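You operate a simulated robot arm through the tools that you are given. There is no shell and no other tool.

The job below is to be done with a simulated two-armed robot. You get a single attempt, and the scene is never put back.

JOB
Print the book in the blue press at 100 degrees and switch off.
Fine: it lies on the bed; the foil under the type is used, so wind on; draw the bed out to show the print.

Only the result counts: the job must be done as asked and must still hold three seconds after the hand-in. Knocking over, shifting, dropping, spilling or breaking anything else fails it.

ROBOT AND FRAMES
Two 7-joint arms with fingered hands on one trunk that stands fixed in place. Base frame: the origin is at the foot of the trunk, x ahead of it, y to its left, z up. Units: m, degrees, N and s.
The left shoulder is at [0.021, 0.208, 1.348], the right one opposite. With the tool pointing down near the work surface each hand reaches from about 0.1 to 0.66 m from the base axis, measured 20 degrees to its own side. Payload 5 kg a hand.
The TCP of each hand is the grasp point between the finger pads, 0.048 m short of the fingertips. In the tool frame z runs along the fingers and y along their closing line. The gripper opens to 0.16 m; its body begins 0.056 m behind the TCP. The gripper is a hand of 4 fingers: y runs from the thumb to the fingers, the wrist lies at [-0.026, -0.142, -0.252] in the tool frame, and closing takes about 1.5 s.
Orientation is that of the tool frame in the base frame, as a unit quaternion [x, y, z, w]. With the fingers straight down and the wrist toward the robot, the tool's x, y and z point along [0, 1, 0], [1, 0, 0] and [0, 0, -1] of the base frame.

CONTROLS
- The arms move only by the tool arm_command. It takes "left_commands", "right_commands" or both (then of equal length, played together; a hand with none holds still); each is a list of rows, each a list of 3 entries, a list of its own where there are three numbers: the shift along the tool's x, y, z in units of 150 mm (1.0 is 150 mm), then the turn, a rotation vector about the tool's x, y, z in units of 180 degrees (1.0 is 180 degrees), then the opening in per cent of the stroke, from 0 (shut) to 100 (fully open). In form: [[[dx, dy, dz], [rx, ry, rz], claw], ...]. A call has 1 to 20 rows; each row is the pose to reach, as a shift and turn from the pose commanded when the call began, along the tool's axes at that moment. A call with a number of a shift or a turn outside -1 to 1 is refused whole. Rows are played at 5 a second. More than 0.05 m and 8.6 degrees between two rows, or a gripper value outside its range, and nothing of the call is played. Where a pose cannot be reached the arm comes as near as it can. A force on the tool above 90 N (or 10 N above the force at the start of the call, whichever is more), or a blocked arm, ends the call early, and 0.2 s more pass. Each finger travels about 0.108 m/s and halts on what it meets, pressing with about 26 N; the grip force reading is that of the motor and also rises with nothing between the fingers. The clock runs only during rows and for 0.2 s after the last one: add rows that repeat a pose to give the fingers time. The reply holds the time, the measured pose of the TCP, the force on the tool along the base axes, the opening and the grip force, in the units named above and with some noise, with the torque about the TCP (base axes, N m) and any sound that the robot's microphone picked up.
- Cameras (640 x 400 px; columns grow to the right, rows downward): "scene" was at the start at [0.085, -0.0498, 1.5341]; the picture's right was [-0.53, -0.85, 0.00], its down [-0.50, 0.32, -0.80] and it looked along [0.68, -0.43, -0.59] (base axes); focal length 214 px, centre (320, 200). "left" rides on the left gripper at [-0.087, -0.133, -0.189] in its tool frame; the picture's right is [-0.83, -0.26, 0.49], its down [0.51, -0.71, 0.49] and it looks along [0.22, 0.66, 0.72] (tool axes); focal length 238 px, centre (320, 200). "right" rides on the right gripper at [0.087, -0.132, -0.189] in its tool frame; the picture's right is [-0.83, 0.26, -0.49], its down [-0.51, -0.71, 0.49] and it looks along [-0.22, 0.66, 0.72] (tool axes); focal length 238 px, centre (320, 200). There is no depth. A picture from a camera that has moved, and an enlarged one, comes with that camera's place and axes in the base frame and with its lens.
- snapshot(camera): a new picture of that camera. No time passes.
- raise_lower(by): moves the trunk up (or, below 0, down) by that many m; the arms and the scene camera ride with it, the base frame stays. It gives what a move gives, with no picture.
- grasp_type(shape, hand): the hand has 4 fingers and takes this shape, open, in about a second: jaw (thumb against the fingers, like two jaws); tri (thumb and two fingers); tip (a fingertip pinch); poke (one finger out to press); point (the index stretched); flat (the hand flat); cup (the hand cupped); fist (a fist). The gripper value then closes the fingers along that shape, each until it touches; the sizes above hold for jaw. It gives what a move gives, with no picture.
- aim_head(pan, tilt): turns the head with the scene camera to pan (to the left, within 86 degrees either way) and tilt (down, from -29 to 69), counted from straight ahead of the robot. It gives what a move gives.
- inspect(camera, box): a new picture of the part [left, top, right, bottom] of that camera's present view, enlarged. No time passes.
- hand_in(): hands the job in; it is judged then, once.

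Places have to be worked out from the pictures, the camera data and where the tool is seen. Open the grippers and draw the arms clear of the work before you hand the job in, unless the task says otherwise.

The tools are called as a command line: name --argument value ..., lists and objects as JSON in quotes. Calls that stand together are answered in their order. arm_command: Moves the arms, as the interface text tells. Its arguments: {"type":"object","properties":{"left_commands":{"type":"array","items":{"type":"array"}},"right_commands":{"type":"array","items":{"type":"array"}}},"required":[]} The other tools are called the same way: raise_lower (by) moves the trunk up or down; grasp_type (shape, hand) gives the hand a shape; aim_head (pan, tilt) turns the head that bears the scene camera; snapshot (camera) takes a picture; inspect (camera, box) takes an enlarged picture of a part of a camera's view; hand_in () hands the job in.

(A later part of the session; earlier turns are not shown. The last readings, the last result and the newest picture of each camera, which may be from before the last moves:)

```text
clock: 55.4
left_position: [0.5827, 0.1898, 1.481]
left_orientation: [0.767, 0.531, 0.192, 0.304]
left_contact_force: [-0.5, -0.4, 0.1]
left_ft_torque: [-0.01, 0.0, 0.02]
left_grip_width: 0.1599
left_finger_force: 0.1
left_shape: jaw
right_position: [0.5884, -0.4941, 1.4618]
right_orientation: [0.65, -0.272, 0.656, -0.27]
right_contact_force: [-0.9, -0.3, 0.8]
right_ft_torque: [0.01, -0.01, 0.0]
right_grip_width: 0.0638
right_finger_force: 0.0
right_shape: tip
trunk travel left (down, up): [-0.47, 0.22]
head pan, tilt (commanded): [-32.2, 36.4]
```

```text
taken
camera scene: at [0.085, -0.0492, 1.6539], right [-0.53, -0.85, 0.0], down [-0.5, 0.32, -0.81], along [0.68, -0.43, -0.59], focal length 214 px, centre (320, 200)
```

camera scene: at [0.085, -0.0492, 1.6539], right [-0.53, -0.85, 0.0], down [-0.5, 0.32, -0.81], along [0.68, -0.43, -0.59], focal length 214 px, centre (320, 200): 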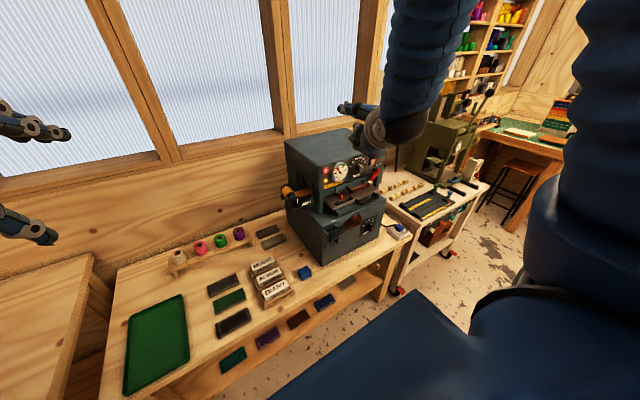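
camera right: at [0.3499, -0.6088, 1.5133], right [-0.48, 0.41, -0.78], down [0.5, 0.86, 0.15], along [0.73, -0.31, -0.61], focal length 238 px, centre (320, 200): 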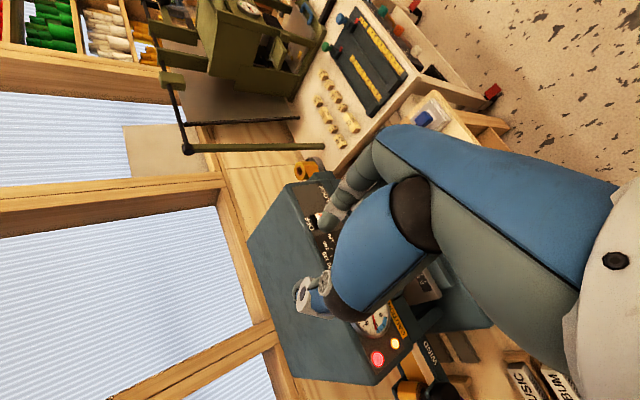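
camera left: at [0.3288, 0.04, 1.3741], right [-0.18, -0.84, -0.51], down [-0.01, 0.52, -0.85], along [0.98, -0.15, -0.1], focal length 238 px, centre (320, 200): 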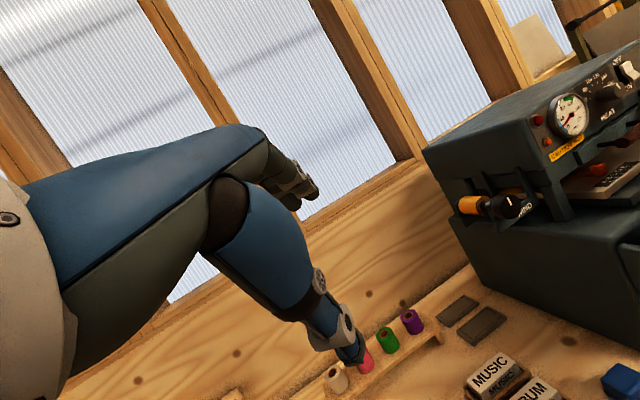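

The trunk is up and the press is in plain view. I move the right hand left, down and slightly forward toward the winder.

arm_command --right_commands '[[[-0.1179, 0.0, 0.0417], [0, 0, 0], 60], [[-0.2358, 0.0, 0.0833], [0, 0, 0], 60], [[-0.3536, 0.0, 0.125], [0, 0, 0], 60], [[-0.4715, 0.0, 0.1667], [0, 0, 0], 60], [[-0.5894, 0.0, 0.2083], [0, 0, 0], 60], [[-0.7073, 0.0, 0.25], [0, 0, 0], 60], [[-0.8251, 0.0, 0.2917], [0, 0, 0], 60], [[-0.943, 0.0, 0.333], [0, 0, 0], 60]]'

snapshot --camera "scene"

snapshot --camera "left"

```text
clock: 57.2
left_position: [0.5847, 0.1907, 1.4821]
left_orientation: [0.767, 0.531, 0.192, 0.304]
left_contact_force: [0.4, 0.0, -0.5]
left_ft_torque: [0.01, 0.04, 0.01]
left_grip_width: 0.1601
left_finger_force: 0.1
left_shape: jaw
right_position: [0.641, -0.3948, 1.3608]
right_orientation: [0.649, -0.272, 0.657, -0.27]
right_contact_force: [0.6, -1.0, 0.4]
right_ft_torque: [-0.01, -0.03, 0.0]
right_grip_width: 0.0958
right_finger_force: 0.0
right_shape: tip
trunk travel left (down, up): [-0.47, 0.22]
head pan, tilt (commanded): [-32.2, 36.4]
```

```text
taken
camera scene: at [0.086, -0.0497, 1.6541], right [-0.53, -0.85, 0.0], down [-0.5, 0.32, -0.8], along [0.68, -0.43, -0.59], focal length 214 px, centre (320, 200)
```

scene: 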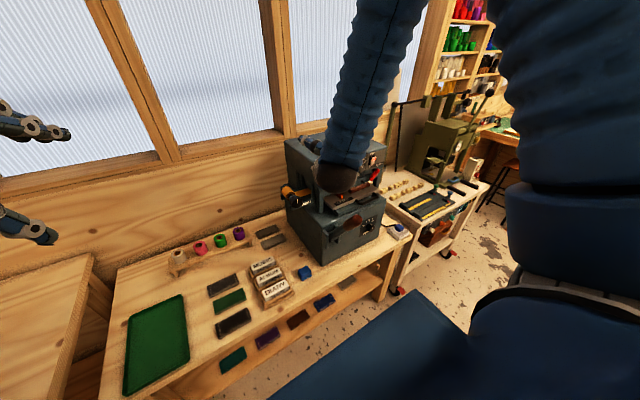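

```text
taken
camera left: at [0.3426, 0.1925, 1.5342], right [-0.18, -0.84, -0.51], down [-0.01, 0.52, -0.85], along [0.98, -0.15, -0.1], focal length 238 px, centre (320, 200)
```

left: 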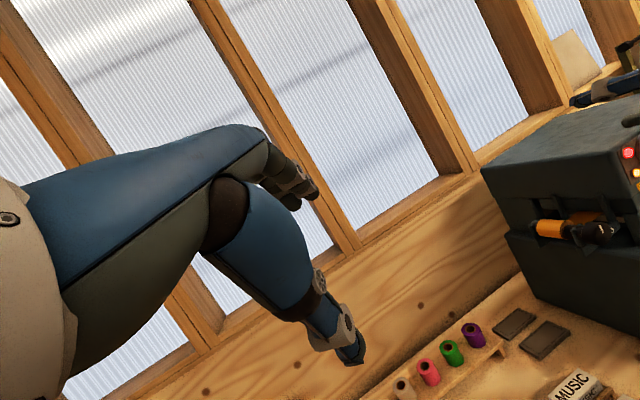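

Reached without trouble. I descend in front of the winder knob.

arm_command --right_commands '[[[-0.1439, 0.0605, 0], [0, 0, 0], 60], [[-0.2877, 0.121, 0], [0, 0, 0], 60], [[-0.4315, 0.1815, 0], [0, 0, 0], 60], [[-0.5753, 0.242, 0], [0, 0, 0], 60], [[-0.7192, 0.3025, 0], [0, 0, 0], 60], [[-0.863, 0.363, 0], [0, 0, 0], 60]]'

snapshot --camera "scene"

snapshot --camera "right"

```text
clock: 58.6
left_position: [0.5849, 0.1894, 1.4807]
left_orientation: [0.767, 0.532, 0.191, 0.304]
left_contact_force: [0.3, 0.6, 0.9]
left_ft_torque: [0.0, 0.02, -0.03]
left_grip_width: 0.16
left_finger_force: 0.2
left_shape: jaw
right_position: [0.6418, -0.3427, 1.2309]
right_orientation: [0.649, -0.273, 0.657, -0.271]
right_contact_force: [0.4, -0.1, -0.2]
right_ft_torque: [0.02, 0.0, -0.01]
right_grip_width: 0.0953
right_finger_force: 0.0
right_shape: tip
trunk travel left (down, up): [-0.47, 0.22]
head pan, tilt (commanded): [-32.2, 36.4]
```

```text
taken
camera scene: at [0.0862, -0.0497, 1.654], right [-0.53, -0.85, 0.0], down [-0.5, 0.32, -0.8], along [0.68, -0.43, -0.59], focal length 214 px, centre (320, 200)
```

scene: 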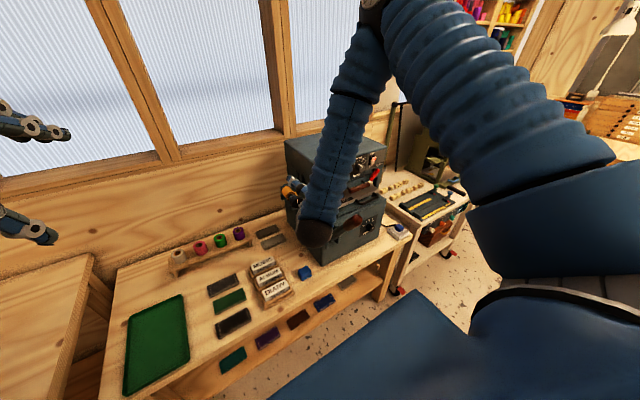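

```text
taken
camera right: at [0.4511, -0.3095, 1.385], right [-0.48, 0.41, -0.78], down [0.5, 0.86, 0.15], along [0.73, -0.31, -0.61], focal length 238 px, centre (320, 200)
```

right: 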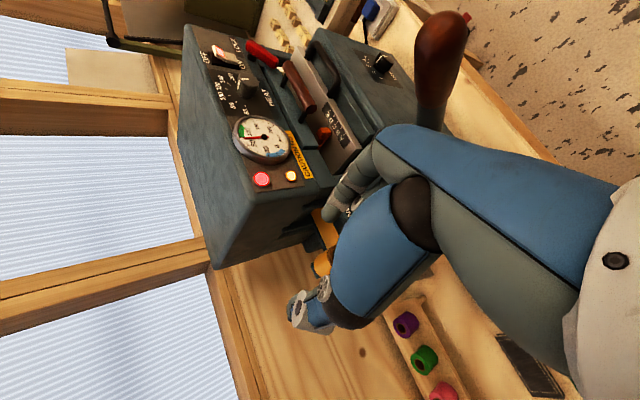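

I check the gauge through the right camera, then descend the rest of the way to the knob axis (z≈1.125).

inspect --camera "right" --box '[220, 100, 310, 190]'

arm_command --right_commands '[[[-0.1, 0.1, 0], [0, 0, 0], 60], [[-0.2, 0.2, 0], [0, 0, 0], 60], [[-0.3, 0.3, 0], [0, 0, 0], 60], [[-0.4, 0.4, 0], [0, 0, 0], 60], [[-0.502, 0.502, 0], [0, 0, 0], 60], [[-0.502, 0.502, 0], [0, 0, 0], 60]]'

snapshot --camera "right"

inspect --camera "right" --box '[270, 200, 370, 300]'

snapshot --camera "scene"

```text
4.44 times, centred on (265, 145) of right
camera zoom: at [0.4511, -0.3095, 1.385], right [-0.48, 0.41, -0.78], down [0.5, 0.86, 0.15], along [0.73, -0.31, -0.61], focal length 1059 px, centre (564, 444)
```

zoom: 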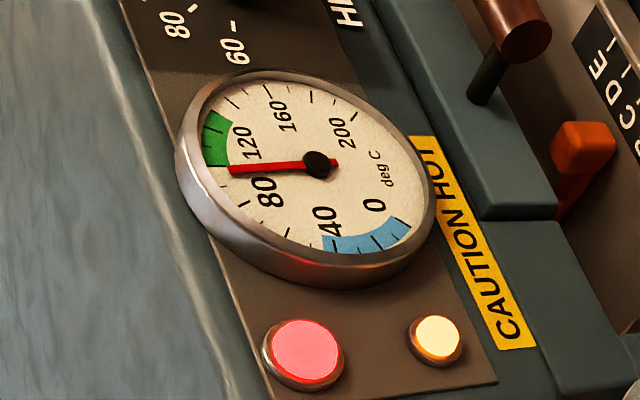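

```text
clock: 60.0
left_position: [0.5829, 0.1901, 1.4823]
left_orientation: [0.767, 0.532, 0.192, 0.304]
left_contact_force: [-1.3, 0.4, -0.7]
left_ft_torque: [-0.04, 0.02, -0.01]
left_grip_width: 0.1601
left_finger_force: 0.2
left_shape: jaw
right_position: [0.6411, -0.3424, 1.1257]
right_orientation: [0.65, -0.272, 0.657, -0.269]
right_contact_force: [0.7, 0.1, 0.2]
right_ft_torque: [0.0, 0.02, -0.03]
right_grip_width: 0.0958
right_finger_force: 0.1
right_shape: tip
trunk travel left (down, up): [-0.47, 0.22]
head pan, tilt (commanded): [-32.2, 36.4]
```

```text
taken
camera right: at [0.4504, -0.3086, 1.2799], right [-0.48, 0.41, -0.78], down [0.49, 0.86, 0.15], along [0.73, -0.31, -0.61], focal length 238 px, centre (320, 200)
```

right: 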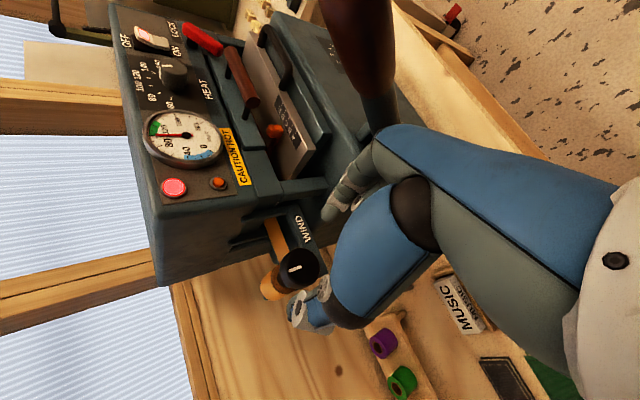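

```text
4.00 times, centred on (320, 250) of right
camera zoom: at [0.4504, -0.3086, 1.2799], right [-0.48, 0.41, -0.78], down [0.49, 0.86, 0.15], along [0.73, -0.31, -0.61], focal length 953 px, centre (320, 0)
```

zoom: 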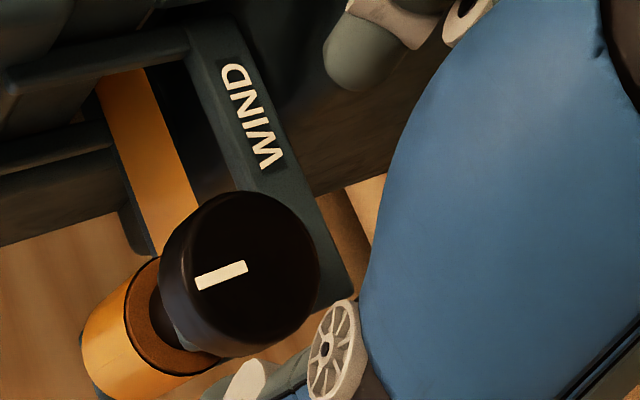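

```text
taken
camera scene: at [0.0847, -0.0491, 1.6542], right [-0.53, -0.85, 0.0], down [-0.5, 0.32, -0.81], along [0.68, -0.43, -0.59], focal length 214 px, centre (320, 200)
```

scene: 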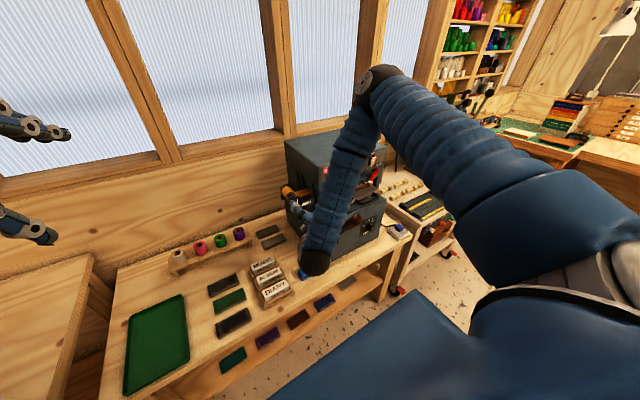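

The amber lamp has just gone out near 100, so the thermostat holds. I correct the aim by about 3 mm and test how far the hand can roll (toward wrist-up) at this standoff before gripping.

arm_command --right_commands '[[[-0.028, 0, 0], [0, 0, 0.0417], 60], [[-0.028, 0, 0], [0, 0, 0.0833], 60], [[-0.028, 0, 0], [0, 0, 0.125], 60], [[-0.028, 0, 0], [0, 0, 0.1667], 60], [[-0.028, 0, 0], [0, 0, 0.2083], 60], [[-0.028, 0, 0], [0, 0, 0.25], 60]]'

snapshot --camera "scene"

snapshot --camera "right"

```text
clock: 61.4
left_position: [0.5825, 0.1878, 1.4822]
left_orientation: [0.767, 0.531, 0.193, 0.304]
left_contact_force: [-0.8, -0.3, 0.6]
left_ft_torque: [0.04, 0.01, 0.08]
left_grip_width: 0.1599
left_finger_force: 0.0
left_shape: jaw
right_position: [0.6414, -0.3403, 1.1223]
right_orientation: [0.496, -0.5, 0.502, -0.502]
right_contact_force: [-0.6, -0.4, -0.8]
right_ft_torque: [-0.01, 0.02, 0.03]
right_grip_width: 0.0954
right_finger_force: 0.1
right_shape: tip
trunk travel left (down, up): [-0.47, 0.22]
head pan, tilt (commanded): [-32.2, 36.4]
```

```text
taken
camera scene: at [0.0842, -0.051, 1.6541], right [-0.53, -0.85, 0.0], down [-0.5, 0.32, -0.8], along [0.68, -0.43, -0.59], focal length 214 px, centre (320, 200)
```

scene: 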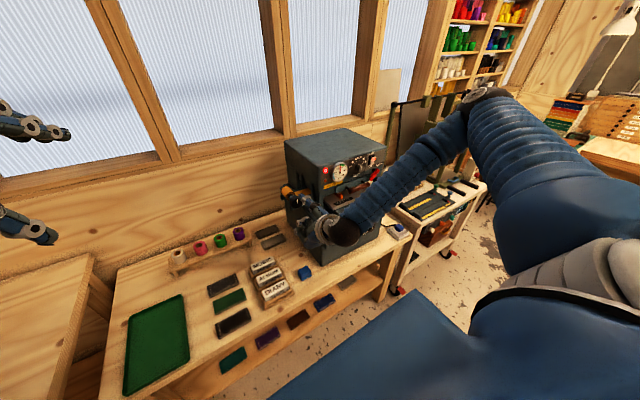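

```text
taken
camera right: at [0.4494, -0.426, 1.2536], right [-0.48, 0.84, -0.26], down [0.49, 0.5, 0.72], along [0.73, 0.22, -0.65], focal length 238 px, centre (320, 200)
```

right: 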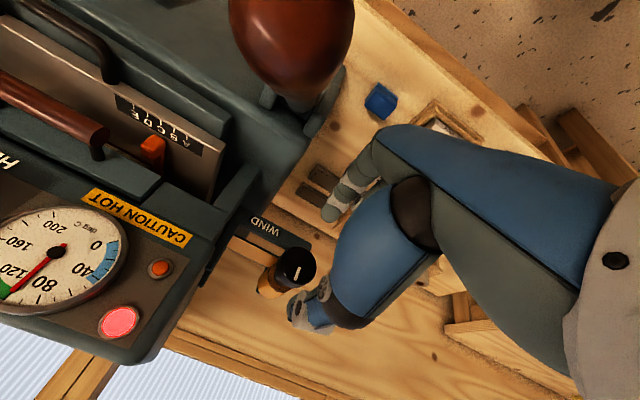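

Wrist-up (0°) is in reach, but there the hand's camera hovers just above the lever handle, so I will not go beyond it. I roll back to 57° and advance so the fingertips straddle the winder knob.

arm_command --right_commands '[[[0, 0, 0], [0, 0, -0.0452], 60], [[0, 0, 0], [0, 0, -0.0905], 60], [[0, 0, 0], [0, 0, -0.1357], 60], [[0, 0, 0], [0, 0, -0.181], 60], [[0, 0, 0], [0, 0, -0.2262], 60], [[0, 0, 0], [0, 0, -0.2714], 60], [[0, 0, 0], [0, 0, -0.3167], 60], [[0, 0, 0.09], [0, 0, -0.3167], 60], [[0, 0, 0.18], [0, 0, -0.3167], 60], [[0, 0, 0.27], [0, 0, -0.3167], 60], [[0, 0, 0.35], [0, 0, -0.3167], 60], [[0, 0, 0.35], [0, 0, -0.3167], 60]]'

snapshot --camera "right"

inspect --camera "right" --box '[270, 180, 370, 300]'

inspect --camera "scene" --box '[270, 130, 350, 240]'

inspect --camera "left" --box '[520, 180, 640, 280]'

```text
clock: 64.0
left_position: [0.5833, 0.1903, 1.4808]
left_orientation: [0.767, 0.531, 0.192, 0.305]
left_contact_force: [0.5, 0.3, 0.1]
left_ft_torque: [-0.01, -0.02, -0.02]
left_grip_width: 0.16
left_finger_force: 0.0
left_shape: jaw
right_position: [0.6937, -0.3392, 1.123]
right_orientation: [0.674, -0.204, 0.681, -0.2]
right_contact_force: [0.5, -0.2, -0.4]
right_ft_torque: [0.01, 0.01, 0.02]
right_grip_width: 0.0956
right_finger_force: 0.1
right_shape: tip
trunk travel left (down, up): [-0.47, 0.22]
head pan, tilt (commanded): [-32.2, 36.4]
```

```text
taken
camera right: at [0.5036, -0.2747, 1.2669], right [-0.48, 0.24, -0.84], down [0.5, 0.87, -0.03], along [0.72, -0.43, -0.53], focal length 238 px, centre (320, 200)
```

right: 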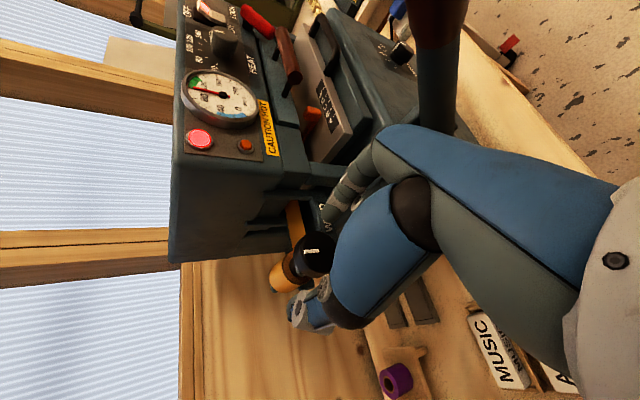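

```text
3.33 times, centred on (320, 240) of right
camera zoom: at [0.5036, -0.2747, 1.2669], right [-0.48, 0.24, -0.84], down [0.5, 0.87, -0.03], along [0.72, -0.43, -0.53], focal length 794 px, centre (320, 67)
```

zoom: 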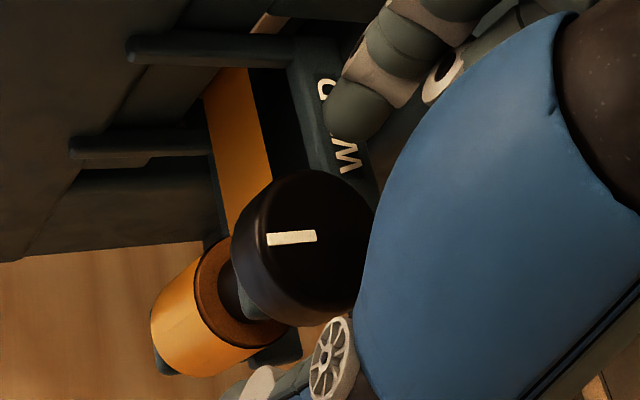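

```text
3.64 times, centred on (310, 185) of scene
camera zoom: at [0.0848, -0.0495, 1.6541], right [-0.53, -0.85, 0.0], down [-0.5, 0.32, -0.81], along [0.68, -0.43, -0.59], focal length 780 px, centre (356, 254)
```

zoom: 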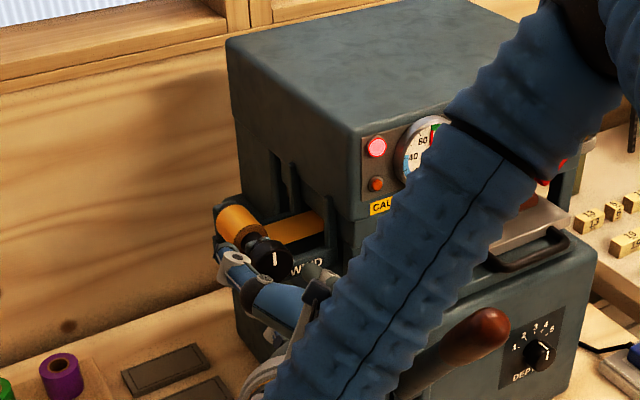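

```text
4.00 times, centred on (580, 230) of left
camera zoom: at [0.3415, 0.1928, 1.5344], right [-0.18, -0.84, -0.51], down [-0.01, 0.52, -0.85], along [0.98, -0.15, -0.1], focal length 953 px, centre (-720, 80)
```

zoom: 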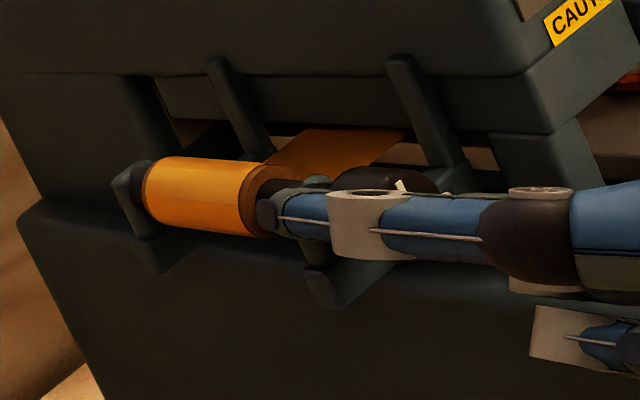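

The knob is between thumb and index with no contact forces. I close, then turn it clockwise 52° while holding.

arm_command --right_commands '[[[0, 0, 0], [0, 0, 0], 45], [[0, 0, 0], [0, 0, 0], 30], [[0, 0, 0], [0, 0, 0], 15], [[0, 0, 0], [0, 0, 0], 8], [[0, 0, 0], [0, 0, 0], 8]]'

inspect --camera "right" --box '[270, 180, 370, 300]'

inspect --camera "left" --box '[520, 180, 640, 280]'

```text
clock: 65.2
left_position: [0.5832, 0.1899, 1.4813]
left_orientation: [0.767, 0.532, 0.192, 0.304]
left_contact_force: [0.5, -0.1, -0.8]
left_ft_torque: [0.01, 0.01, 0.01]
left_grip_width: 0.1601
left_finger_force: 0.1
left_shape: jaw
right_position: [0.6946, -0.3394, 1.1226]
right_orientation: [0.673, -0.204, 0.682, -0.2]
right_contact_force: [1.1, -0.9, -0.9]
right_ft_torque: [0.01, 0.03, -0.08]
right_grip_width: 0.0419
right_finger_force: 25.8
right_shape: tip
trunk travel left (down, up): [-0.47, 0.22]
head pan, tilt (commanded): [-32.2, 36.4]
```

```text
3.33 times, centred on (320, 240) of right
camera zoom: at [0.5039, -0.2749, 1.2668], right [-0.48, 0.24, -0.84], down [0.5, 0.87, -0.03], along [0.72, -0.44, -0.53], focal length 794 px, centre (320, 67)
```

zoom: 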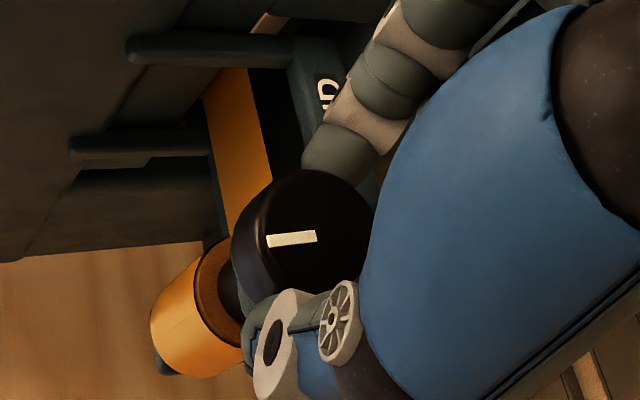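

```text
4.00 times, centred on (580, 230) of left
camera zoom: at [0.3419, 0.1926, 1.5344], right [-0.18, -0.84, -0.51], down [-0.01, 0.52, -0.85], along [0.98, -0.15, -0.1], focal length 953 px, centre (-720, 80)
```

zoom: 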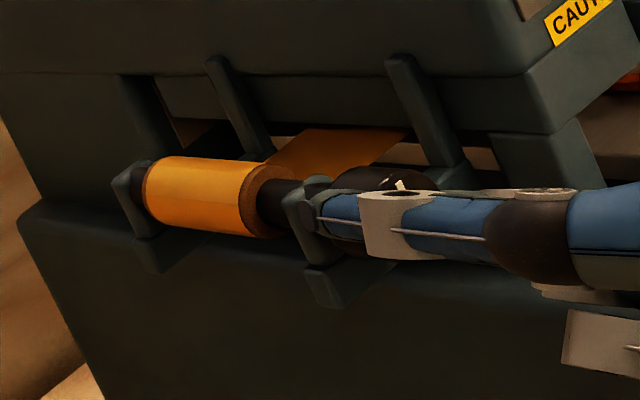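

The knob is gripped. I turn it 52° clockwise.

arm_command --right_commands '[[[0, 0, 0], [0, 0, 0.0413], 8], [[0, 0, 0], [0, 0, 0.0825], 8], [[0, 0, 0], [0, 0, 0.1238], 8], [[0, 0, 0], [0, 0, 0.1651], 8], [[0, 0, 0], [0, 0, 0.2063], 8], [[0, 0, 0], [0, 0, 0.2476], 8], [[0, 0, 0], [0, 0, 0.2889], 8]]'

inspect --camera "right" --box '[230, 160, 370, 300]'

inspect --camera "scene" --box '[270, 150, 350, 220]'

```text
clock: 66.8
left_position: [0.583, 0.1901, 1.482]
left_orientation: [0.766, 0.532, 0.193, 0.304]
left_contact_force: [-0.6, -0.4, -0.2]
left_ft_torque: [0.0, -0.01, 0.05]
left_grip_width: 0.1597
left_finger_force: 0.2
left_shape: jaw
right_position: [0.6938, -0.3404, 1.1231]
right_orientation: [0.517, -0.478, 0.525, -0.479]
right_contact_force: [2.2, -3.1, 2.0]
right_ft_torque: [-0.04, 0.15, -0.16]
right_grip_width: 0.0417
right_finger_force: 25.6
right_shape: tip
trunk travel left (down, up): [-0.47, 0.22]
head pan, tilt (commanded): [-32.2, 36.4]
```

```text
2.86 times, centred on (300, 230) of right
camera zoom: at [0.5029, -0.4147, 1.2608], right [-0.48, 0.81, -0.33], down [0.49, 0.56, 0.67], along [0.73, 0.16, -0.67], focal length 681 px, centre (377, 114)
```

zoom: 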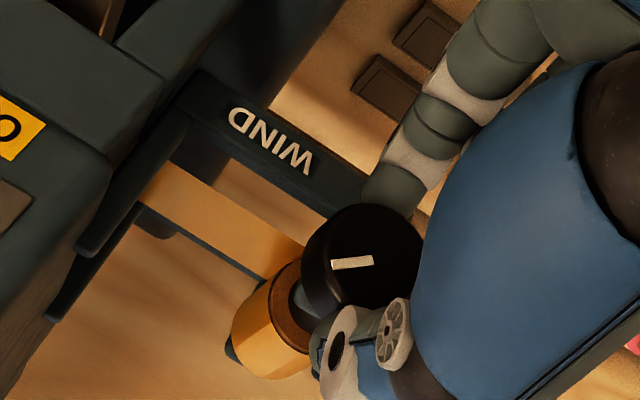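

```text
5.71 times, centred on (310, 185) of scene
camera zoom: at [0.0852, -0.0506, 1.6541], right [-0.53, -0.85, 0.0], down [-0.5, 0.32, -0.8], along [0.68, -0.43, -0.59], focal length 1226 px, centre (377, 286)
```

zoom: 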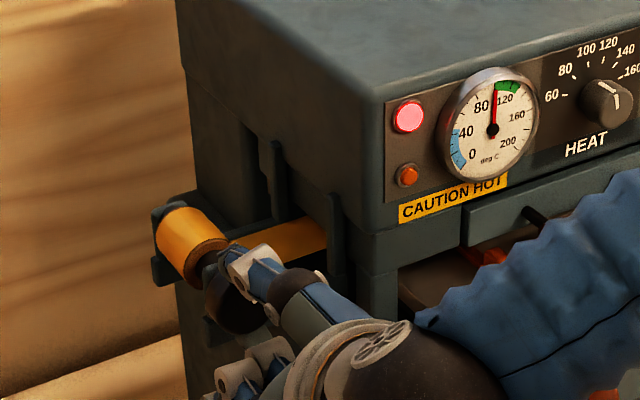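

The knob and its mark follow the hand, and the gauge holds at about 100. I repeat the cycle: open, roll back, grip, turn another 52°.

arm_command --right_commands '[[[0, 0, 0], [0, 0, 0], 60], [[0, 0, 0], [0, 0, 0], 60], [[0, 0, 0], [0, 0, -0.0413], 60], [[0, 0, 0], [0, 0, -0.0825], 60], [[0, 0, 0], [0, 0, -0.1238], 60], [[0, 0, 0], [0, 0, -0.1651], 60], [[0, 0, 0], [0, 0, -0.2063], 60], [[0, 0, 0], [0, 0, -0.2476], 60], [[0, 0, 0], [0, 0, -0.2889], 60], [[0, 0, 0], [0, 0, -0.2889], 25], [[0, 0, 0], [0, 0, -0.2889], 8], [[0, 0, 0], [0, 0, -0.2889], 8], [[0, 0, 0], [0, 0, -0.2889], 8], [[0, 0, 0], [0, 0, -0.2476], 8], [[0, 0, 0], [0, 0, -0.2063], 8], [[0, 0, 0], [0, 0, -0.1651], 8], [[0, 0, 0], [0, 0, -0.1238], 8], [[0, 0, 0], [0, 0, -0.0825], 8], [[0, 0, 0], [0, 0, -0.0413], 8], [[0, 0, 0], [0, 0, 0], 8]]'

inspect --camera "right" --box '[230, 160, 370, 300]'

inspect --camera "scene" --box '[270, 150, 350, 220]'

```text
clock: 71.0
left_position: [0.5832, 0.1898, 1.4828]
left_orientation: [0.767, 0.531, 0.192, 0.304]
left_contact_force: [0.4, 1.0, 0.7]
left_ft_torque: [0.01, -0.01, 0.03]
left_grip_width: 0.1599
left_finger_force: 0.1
left_shape: jaw
right_position: [0.6951, -0.3409, 1.1228]
right_orientation: [0.517, -0.478, 0.524, -0.479]
right_contact_force: [1.9, -5.5, -0.6]
right_ft_torque: [0.02, 0.15, -0.16]
right_grip_width: 0.0409
right_finger_force: 25.6
right_shape: tip
trunk travel left (down, up): [-0.47, 0.22]
head pan, tilt (commanded): [-32.2, 36.4]
```

```text
2.86 times, centred on (300, 230) of right
camera zoom: at [0.503, -0.4146, 1.2608], right [-0.48, 0.81, -0.33], down [0.49, 0.56, 0.67], along [0.73, 0.16, -0.67], focal length 681 px, centre (377, 114)
```

zoom: 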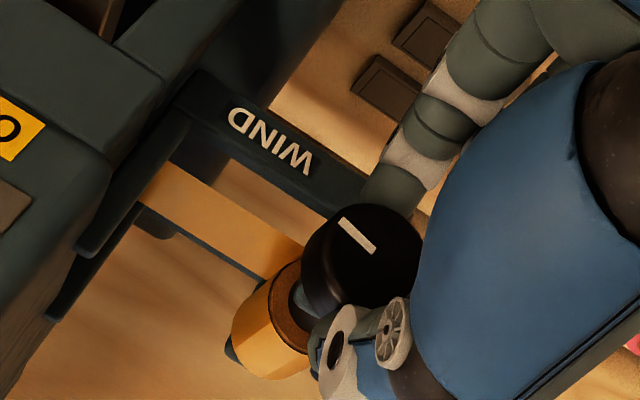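

```text
5.71 times, centred on (310, 185) of scene
camera zoom: at [0.0852, -0.0507, 1.6541], right [-0.53, -0.85, 0.0], down [-0.5, 0.32, -0.8], along [0.68, -0.43, -0.59], focal length 1226 px, centre (377, 286)
```

zoom: 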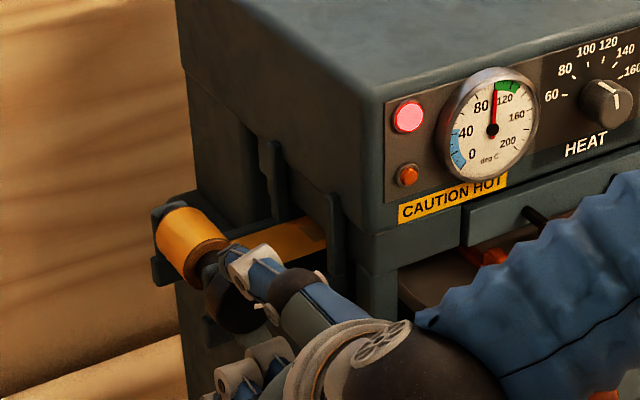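

The knob has turned about 104°. I look at the strip between the posts for the used imprint coming out.

inspect --camera "scene" --box '[295, 175, 325, 195]'

inspect --camera "left" --box '[570, 195, 630, 240]'

arm_command --right_commands '[[[0, 0, 0], [0, 0, 0], 60], [[0, 0, 0], [0, 0, 0], 60], [[0, 0, 0], [0, 0, -0.0413], 60], [[0, 0, 0], [0, 0, -0.0825], 60], [[0, 0, 0], [0, 0, -0.1238], 60], [[0, 0, 0], [0, 0, -0.1651], 60], [[0, 0, 0], [0, 0, -0.2063], 60], [[0, 0, 0], [0, 0, -0.2476], 60], [[0, 0, 0], [0, 0, -0.2889], 60], [[0, 0, 0], [0, 0, -0.2889], 25], [[0, 0, 0], [0, 0, -0.2889], 8], [[0, 0, 0], [0, 0, -0.2889], 8], [[0, 0, 0], [0, 0, -0.2889], 8], [[0, 0, 0], [0, 0, -0.2476], 8], [[0, 0, 0], [0, 0, -0.2063], 8], [[0, 0, 0], [0, 0, -0.1651], 8], [[0, 0, 0], [0, 0, -0.1238], 8], [[0, 0, 0], [0, 0, -0.0825], 8], [[0, 0, 0], [0, 0, -0.0413], 8], [[0, 0, 0], [0, 0, 0], 8]]'

inspect --camera "scene" --box '[295, 175, 325, 195]'

inspect --camera "right" --box '[230, 160, 370, 300]'

```text
16.00 times, centred on (310, 185) of scene
camera zoom: at [0.0852, -0.0507, 1.6541], right [-0.53, -0.85, 0.0], down [-0.5, 0.32, -0.8], along [0.68, -0.43, -0.59], focal length 3432 px, centre (480, 440)
```

zoom: 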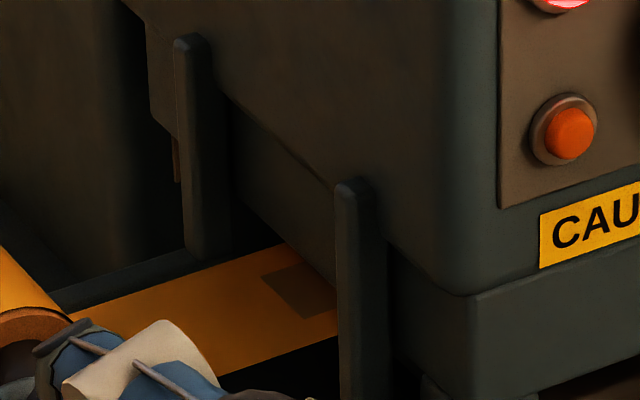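

```text
8.89 times, centred on (600, 218) of left
camera zoom: at [0.3417, 0.1917, 1.5345], right [-0.18, -0.84, -0.51], down [-0.01, 0.52, -0.85], along [0.98, -0.15, -0.1], focal length 2119 px, centre (-2169, 44)
```

zoom: 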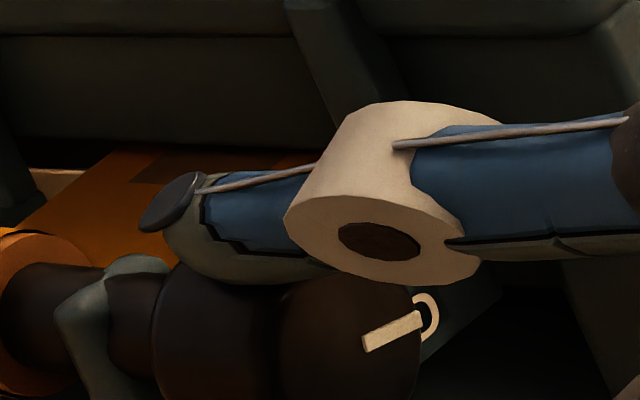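

```text
clock: 75.2
left_position: [0.5833, 0.1888, 1.4819]
left_orientation: [0.766, 0.532, 0.193, 0.304]
left_contact_force: [0.1, -0.5, -0.4]
left_ft_torque: [0.04, -0.01, 0.05]
left_grip_width: 0.1599
left_finger_force: 0.1
left_shape: jaw
right_position: [0.6938, -0.3407, 1.1218]
right_orientation: [0.516, -0.479, 0.525, -0.478]
right_contact_force: [1.6, -6.4, 1.1]
right_ft_torque: [-0.03, 0.1, -0.18]
right_grip_width: 0.0408
right_finger_force: 26.2
right_shape: tip
trunk travel left (down, up): [-0.47, 0.22]
head pan, tilt (commanded): [-32.2, 36.4]
```

```text
16.00 times, centred on (310, 185) of scene
camera zoom: at [0.085, -0.0507, 1.6541], right [-0.53, -0.85, 0.0], down [-0.5, 0.32, -0.8], along [0.68, -0.43, -0.59], focal length 3432 px, centre (480, 440)
```

zoom: 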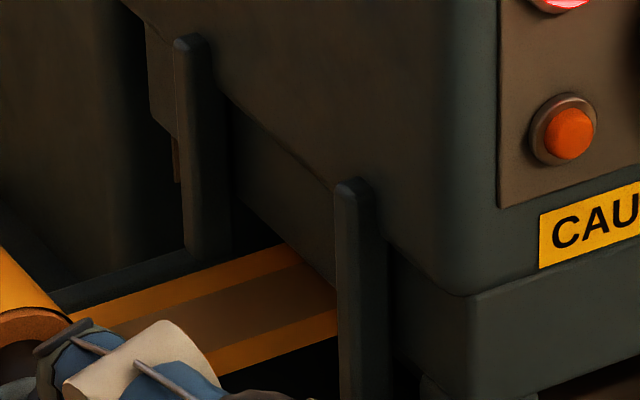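

```text
2.86 times, centred on (300, 230) of right
camera zoom: at [0.5028, -0.4146, 1.2607], right [-0.48, 0.81, -0.33], down [0.49, 0.56, 0.67], along [0.73, 0.16, -0.67], focal length 681 px, centre (377, 114)
```

zoom: 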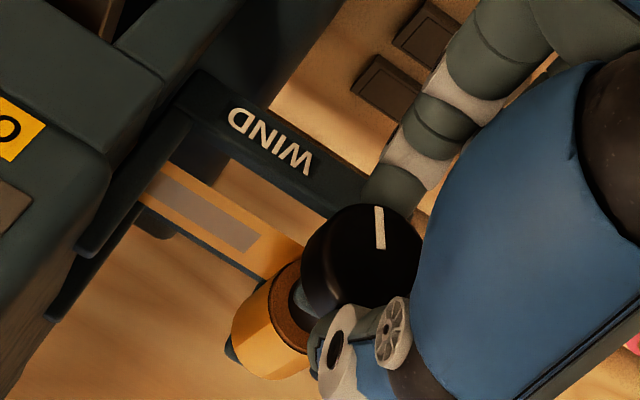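

The used grey band of foil is coming out to the left, so the winding direction is right. I keep winding until the band's trailing end shows.

arm_command --right_commands '[[[0, 0, 0], [0, 0, 0], 60], [[0, 0, 0], [0, 0, 0], 60], [[0, 0, 0], [0, 0, -0.0413], 60], [[0, 0, 0], [0, 0, -0.0825], 60], [[0, 0, 0], [0, 0, -0.1238], 60], [[0, 0, 0], [0, 0, -0.1651], 60], [[0, 0, 0], [0, 0, -0.2063], 60], [[0, 0, 0], [0, 0, -0.2476], 60], [[0, 0, 0], [0, 0, -0.2889], 60], [[0, 0, 0], [0, 0, -0.2889], 25], [[0, 0, 0], [0, 0, -0.2889], 8], [[0, 0, 0], [0, 0, -0.2889], 8], [[0, 0, 0], [0, 0, -0.2889], 8], [[0, 0, 0], [0, 0, -0.2476], 8], [[0, 0, 0], [0, 0, -0.2063], 8], [[0, 0, 0], [0, 0, -0.1651], 8], [[0, 0, 0], [0, 0, -0.1238], 8], [[0, 0, 0], [0, 0, -0.0825], 8], [[0, 0, 0], [0, 0, -0.0413], 8], [[0, 0, 0], [0, 0, 0], 8]]'

inspect --camera "scene" --box '[295, 175, 325, 195]'

inspect --camera "right" --box '[230, 160, 370, 300]'

```text
clock: 79.4
left_position: [0.5836, 0.1903, 1.4815]
left_orientation: [0.767, 0.532, 0.193, 0.304]
left_contact_force: [-0.2, 0.1, 0.2]
left_ft_torque: [0.04, -0.02, -0.01]
left_grip_width: 0.1599
left_finger_force: 0.1
left_shape: jaw
right_position: [0.6937, -0.3402, 1.1224]
right_orientation: [0.517, -0.478, 0.524, -0.479]
right_contact_force: [2.8, -4.8, -0.5]
right_ft_torque: [-0.03, 0.18, -0.17]
right_grip_width: 0.0409
right_finger_force: 26.2
right_shape: tip
trunk travel left (down, up): [-0.47, 0.22]
head pan, tilt (commanded): [-32.2, 36.4]
```

```text
16.00 times, centred on (310, 185) of scene
camera zoom: at [0.0854, -0.0507, 1.6541], right [-0.53, -0.85, 0.0], down [-0.5, 0.32, -0.8], along [0.68, -0.43, -0.59], focal length 3432 px, centre (480, 440)
```

zoom: 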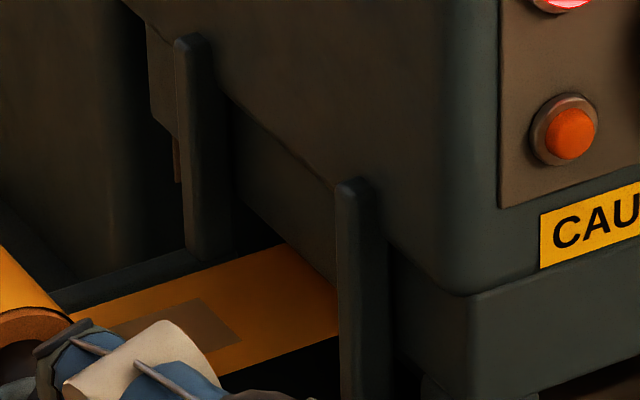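

```text
2.86 times, centred on (300, 230) of right
camera zoom: at [0.5028, -0.4148, 1.2608], right [-0.48, 0.81, -0.33], down [0.49, 0.56, 0.67], along [0.73, 0.16, -0.67], focal length 681 px, centre (377, 114)
```

zoom: 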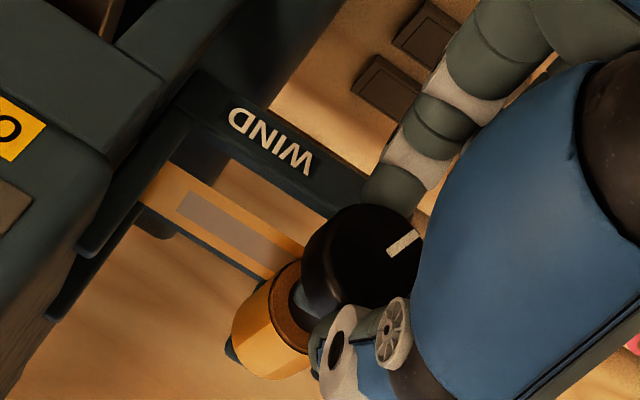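

The used band's trailing end is now out to the left, so fresh foil lies under the type. I open, roll back, and withdraw from the winder.

arm_command --right_commands '[[[0, 0, 0], [0, 0, 0], 60], [[0, 0, 0], [0, 0, 0], 60], [[0, 0, 0], [0, 0, -0.0413], 60], [[0, 0, 0], [0, 0, -0.0825], 60], [[0, 0, 0], [0, 0, -0.1238], 60], [[0, 0, 0], [0, 0, -0.1651], 60], [[0, 0, 0], [0, 0, -0.2063], 60], [[0, 0, 0], [0, 0, -0.2476], 60], [[0, 0, -0.12], [0, 0, -0.2476], 60], [[0, 0, -0.25], [0, 0, -0.2476], 60], [[0, 0, -0.38], [0, 0, -0.2476], 60]]'

snapshot --camera "scene"

inspect --camera "left" --box '[520, 170, 640, 290]'

snapshot --camera "right"

```text
clock: 81.8
left_position: [0.5834, 0.1915, 1.4823]
left_orientation: [0.767, 0.531, 0.192, 0.304]
left_contact_force: [-0.6, -0.3, 0.3]
left_ft_torque: [0.02, -0.04, 0.01]
left_grip_width: 0.1601
left_finger_force: 0.1
left_shape: jaw
right_position: [0.6365, -0.3398, 1.121]
right_orientation: [0.66, -0.246, 0.667, -0.243]
right_contact_force: [0.0, 0.7, 1.3]
right_ft_torque: [0.0, 0.0, 0.03]
right_grip_width: 0.0954
right_finger_force: 0.0
right_shape: tip
trunk travel left (down, up): [-0.47, 0.22]
head pan, tilt (commanded): [-32.2, 36.4]
```

```text
taken
camera scene: at [0.0846, -0.0497, 1.6542], right [-0.53, -0.85, 0.0], down [-0.5, 0.32, -0.81], along [0.68, -0.43, -0.59], focal length 214 px, centre (320, 200)
```

scene: 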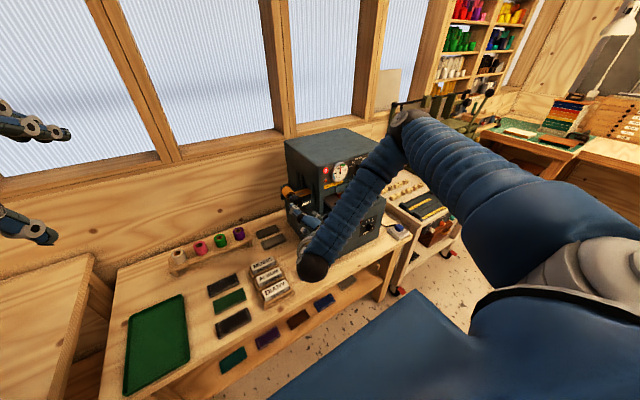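

```text
3.33 times, centred on (580, 230) of left
camera zoom: at [0.3412, 0.1927, 1.5345], right [-0.18, -0.84, -0.51], down [-0.01, 0.52, -0.85], along [0.98, -0.15, -0.1], focal length 794 px, centre (-547, 100)
```

zoom: 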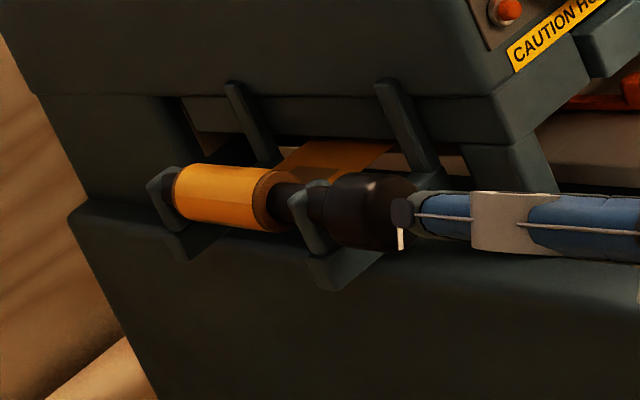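

```text
taken
camera right: at [0.4458, -0.2939, 1.2728], right [-0.48, 0.35, -0.81], down [0.5, 0.86, 0.08], along [0.73, -0.36, -0.59], focal length 238 px, centre (320, 200)
```

right: 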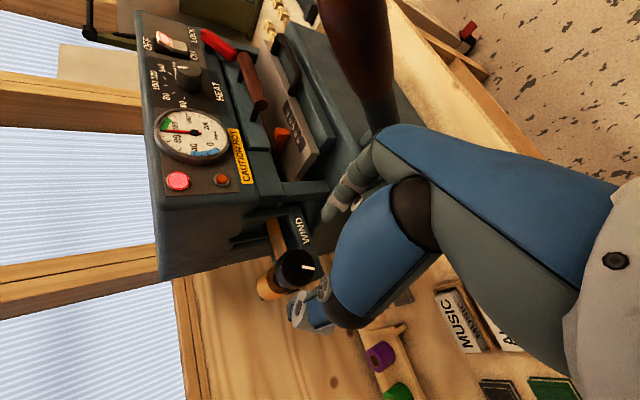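

The winder is done and the gauge reads about 100. I raise the hand well clear, then set the "jaw" shape for the lever.

arm_command --right_commands '[[[0.1205, -0.1028, 0], [0, 0, 0], 60], [[0.241, -0.2055, 0], [0, 0, 0], 60], [[0.3615, -0.3083, 0], [0, 0, 0], 60], [[0.482, -0.411, 0], [0, 0, 0], 60], [[0.6025, -0.5138, 0], [0, 0, 0], 60], [[0.723, -0.6165, 0], [0, 0, 0], 60], [[0.8435, -0.7193, 0], [0, 0, 0], 60], [[0.964, -0.822, 0], [0, 0, 0], 60]]'

grasp_type --shape "jaw" --hand "right"

snapshot --camera "scene"

snapshot --camera "right"

```text
clock: 83.6
left_position: [0.5822, 0.189, 1.4805]
left_orientation: [0.766, 0.532, 0.193, 0.303]
left_contact_force: [-0.4, -0.6, -0.5]
left_ft_torque: [-0.01, -0.02, 0.01]
left_grip_width: 0.1598
left_finger_force: 0.1
left_shape: jaw
right_position: [0.6342, -0.3395, 1.3126]
right_orientation: [0.66, -0.246, 0.667, -0.243]
right_contact_force: [0.5, 0.3, -0.5]
right_ft_torque: [-0.01, -0.02, 0.02]
right_grip_width: 0.0953
right_finger_force: 0.1
right_shape: tip
trunk travel left (down, up): [-0.47, 0.22]
head pan, tilt (commanded): [-32.2, 36.4]
```

```text
clock: 84.5
left_position: [0.5831, 0.1907, 1.4804]
left_orientation: [0.767, 0.531, 0.191, 0.304]
left_contact_force: [-0.1, -0.1, 0.4]
left_ft_torque: [0.0, 0.03, -0.01]
left_grip_width: 0.16
left_finger_force: 0.1
left_shape: jaw
right_position: [0.6356, -0.3391, 1.312]
right_orientation: [0.66, -0.246, 0.667, -0.243]
right_contact_force: [0.1, -0.2, 0.7]
right_ft_torque: [0.0, -0.01, -0.02]
right_grip_width: 0.1597
right_finger_force: 0.0
right_shape: jaw
trunk travel left (down, up): [-0.47, 0.22]
head pan, tilt (commanded): [-32.2, 36.4]
```

```text
taken
camera scene: at [0.0849, -0.0494, 1.6541], right [-0.53, -0.85, 0.0], down [-0.5, 0.32, -0.81], along [0.68, -0.43, -0.59], focal length 214 px, centre (320, 200)
```

scene: 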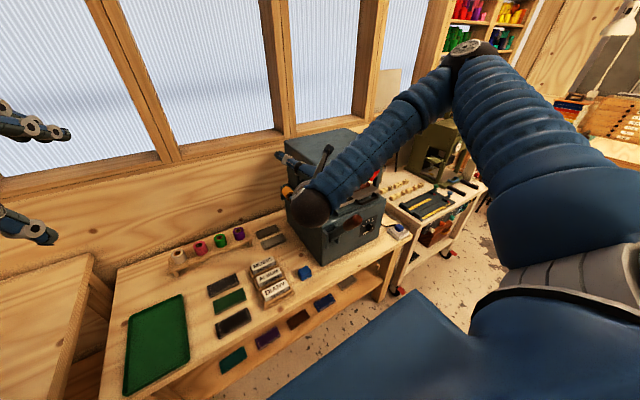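

```text
taken
camera right: at [0.4451, -0.294, 1.4628], right [-0.48, 0.35, -0.81], down [0.5, 0.86, 0.08], along [0.73, -0.36, -0.59], focal length 238 px, centre (320, 200)
```

right: 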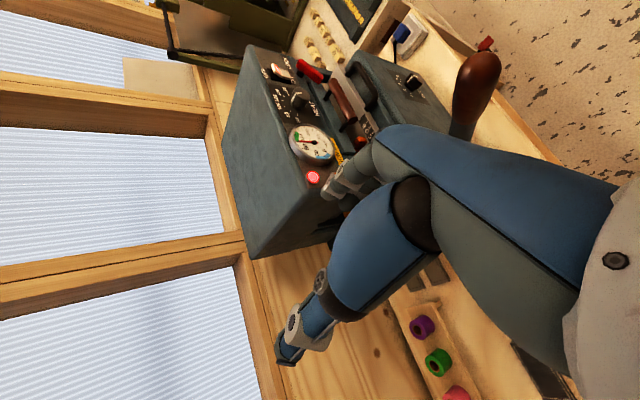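

The lever's handle end is near (0.478,-0.446,1.167). I turn the hand to point straight down with its closing line across the handle, above the lever at z≈1.33.

arm_command --right_commands '[[[0.0465, 0.0391, -0.0809], [-0.0147, -0.0398, -0.0147], 100], [[0.093, 0.0782, -0.1618], [-0.0293, -0.0796, -0.0293], 100], [[0.1395, 0.1173, -0.2428], [-0.044, -0.1194, -0.044], 100], [[0.186, 0.1563, -0.3237], [-0.0587, -0.1591, -0.0587], 100], [[0.2325, 0.1954, -0.4046], [-0.0733, -0.1989, -0.0733], 100], [[0.279, 0.2345, -0.4855], [-0.088, -0.2387, -0.088], 100], [[0.3255, 0.2736, -0.5664], [-0.1027, -0.2785, -0.1027], 100], [[0.372, 0.3127, -0.6473], [-0.1173, -0.3183, -0.1173], 100], [[0.4185, 0.3518, -0.7283], [-0.132, -0.3581, -0.132], 100], [[0.465, 0.3908, -0.8092], [-0.1467, -0.3978, -0.1467], 100], [[0.5115, 0.4299, -0.8901], [-0.1613, -0.4376, -0.1613], 100], [[0.558, 0.469, -0.971], [-0.176, -0.4774, -0.176], 100]]'

snapshot --camera "scene"

snapshot --camera "right"

snapshot --camera "left"

```text
clock: 87.1
left_position: [0.5835, 0.1898, 1.4801]
left_orientation: [0.767, 0.531, 0.192, 0.304]
left_contact_force: [0.7, 0.1, -0.1]
left_ft_torque: [-0.04, 0.03, -0.03]
left_grip_width: 0.1601
left_finger_force: 0.1
left_shape: jaw
right_position: [0.4883, -0.4461, 1.3294]
right_orientation: [1.0, -0.002, 0.003, 0.0]
right_contact_force: [0.3, -0.4, 0.3]
right_ft_torque: [-0.05, 0.02, 0.03]
right_grip_width: 0.1598
right_finger_force: 0.0
right_shape: jaw
trunk travel left (down, up): [-0.47, 0.22]
head pan, tilt (commanded): [-32.2, 36.4]
```

```text
taken
camera scene: at [0.0854, -0.0491, 1.6541], right [-0.53, -0.85, 0.0], down [-0.5, 0.32, -0.8], along [0.68, -0.43, -0.59], focal length 214 px, centre (320, 200)
```

scene: 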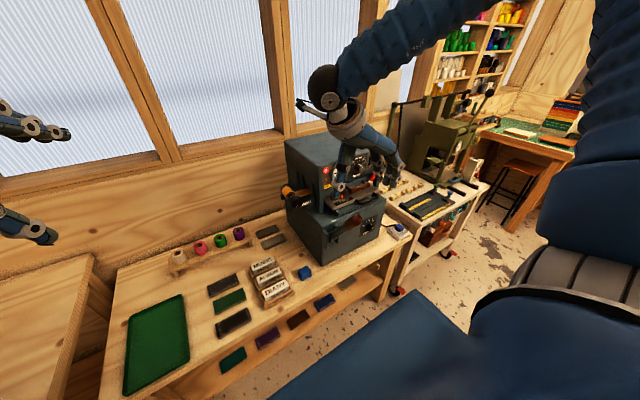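

```text
taken
camera right: at [0.5744, -0.3138, 1.5186], right [-0.84, -0.25, 0.48], down [-0.5, 0.71, -0.49], along [-0.22, -0.66, -0.72], focal length 238 px, centre (320, 200)
```

right: 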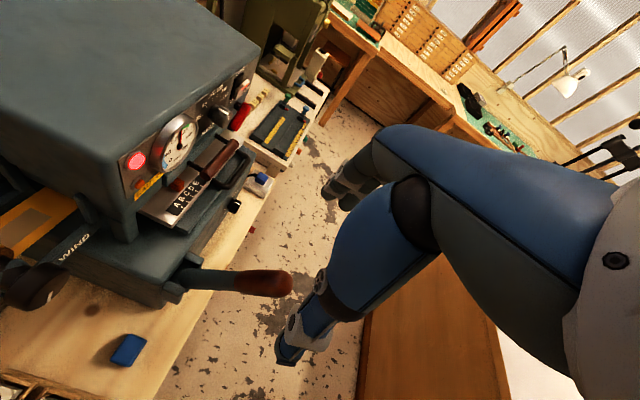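

```text
taken
camera left: at [0.3421, 0.1931, 1.5342], right [-0.18, -0.84, -0.51], down [-0.01, 0.52, -0.85], along [0.98, -0.15, -0.1], focal length 238 px, centre (320, 200)
```

left: 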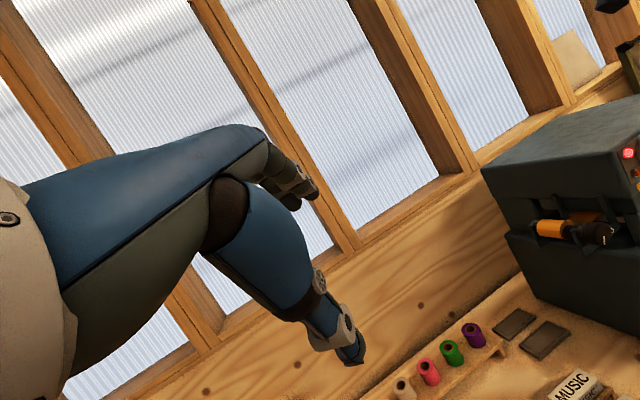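

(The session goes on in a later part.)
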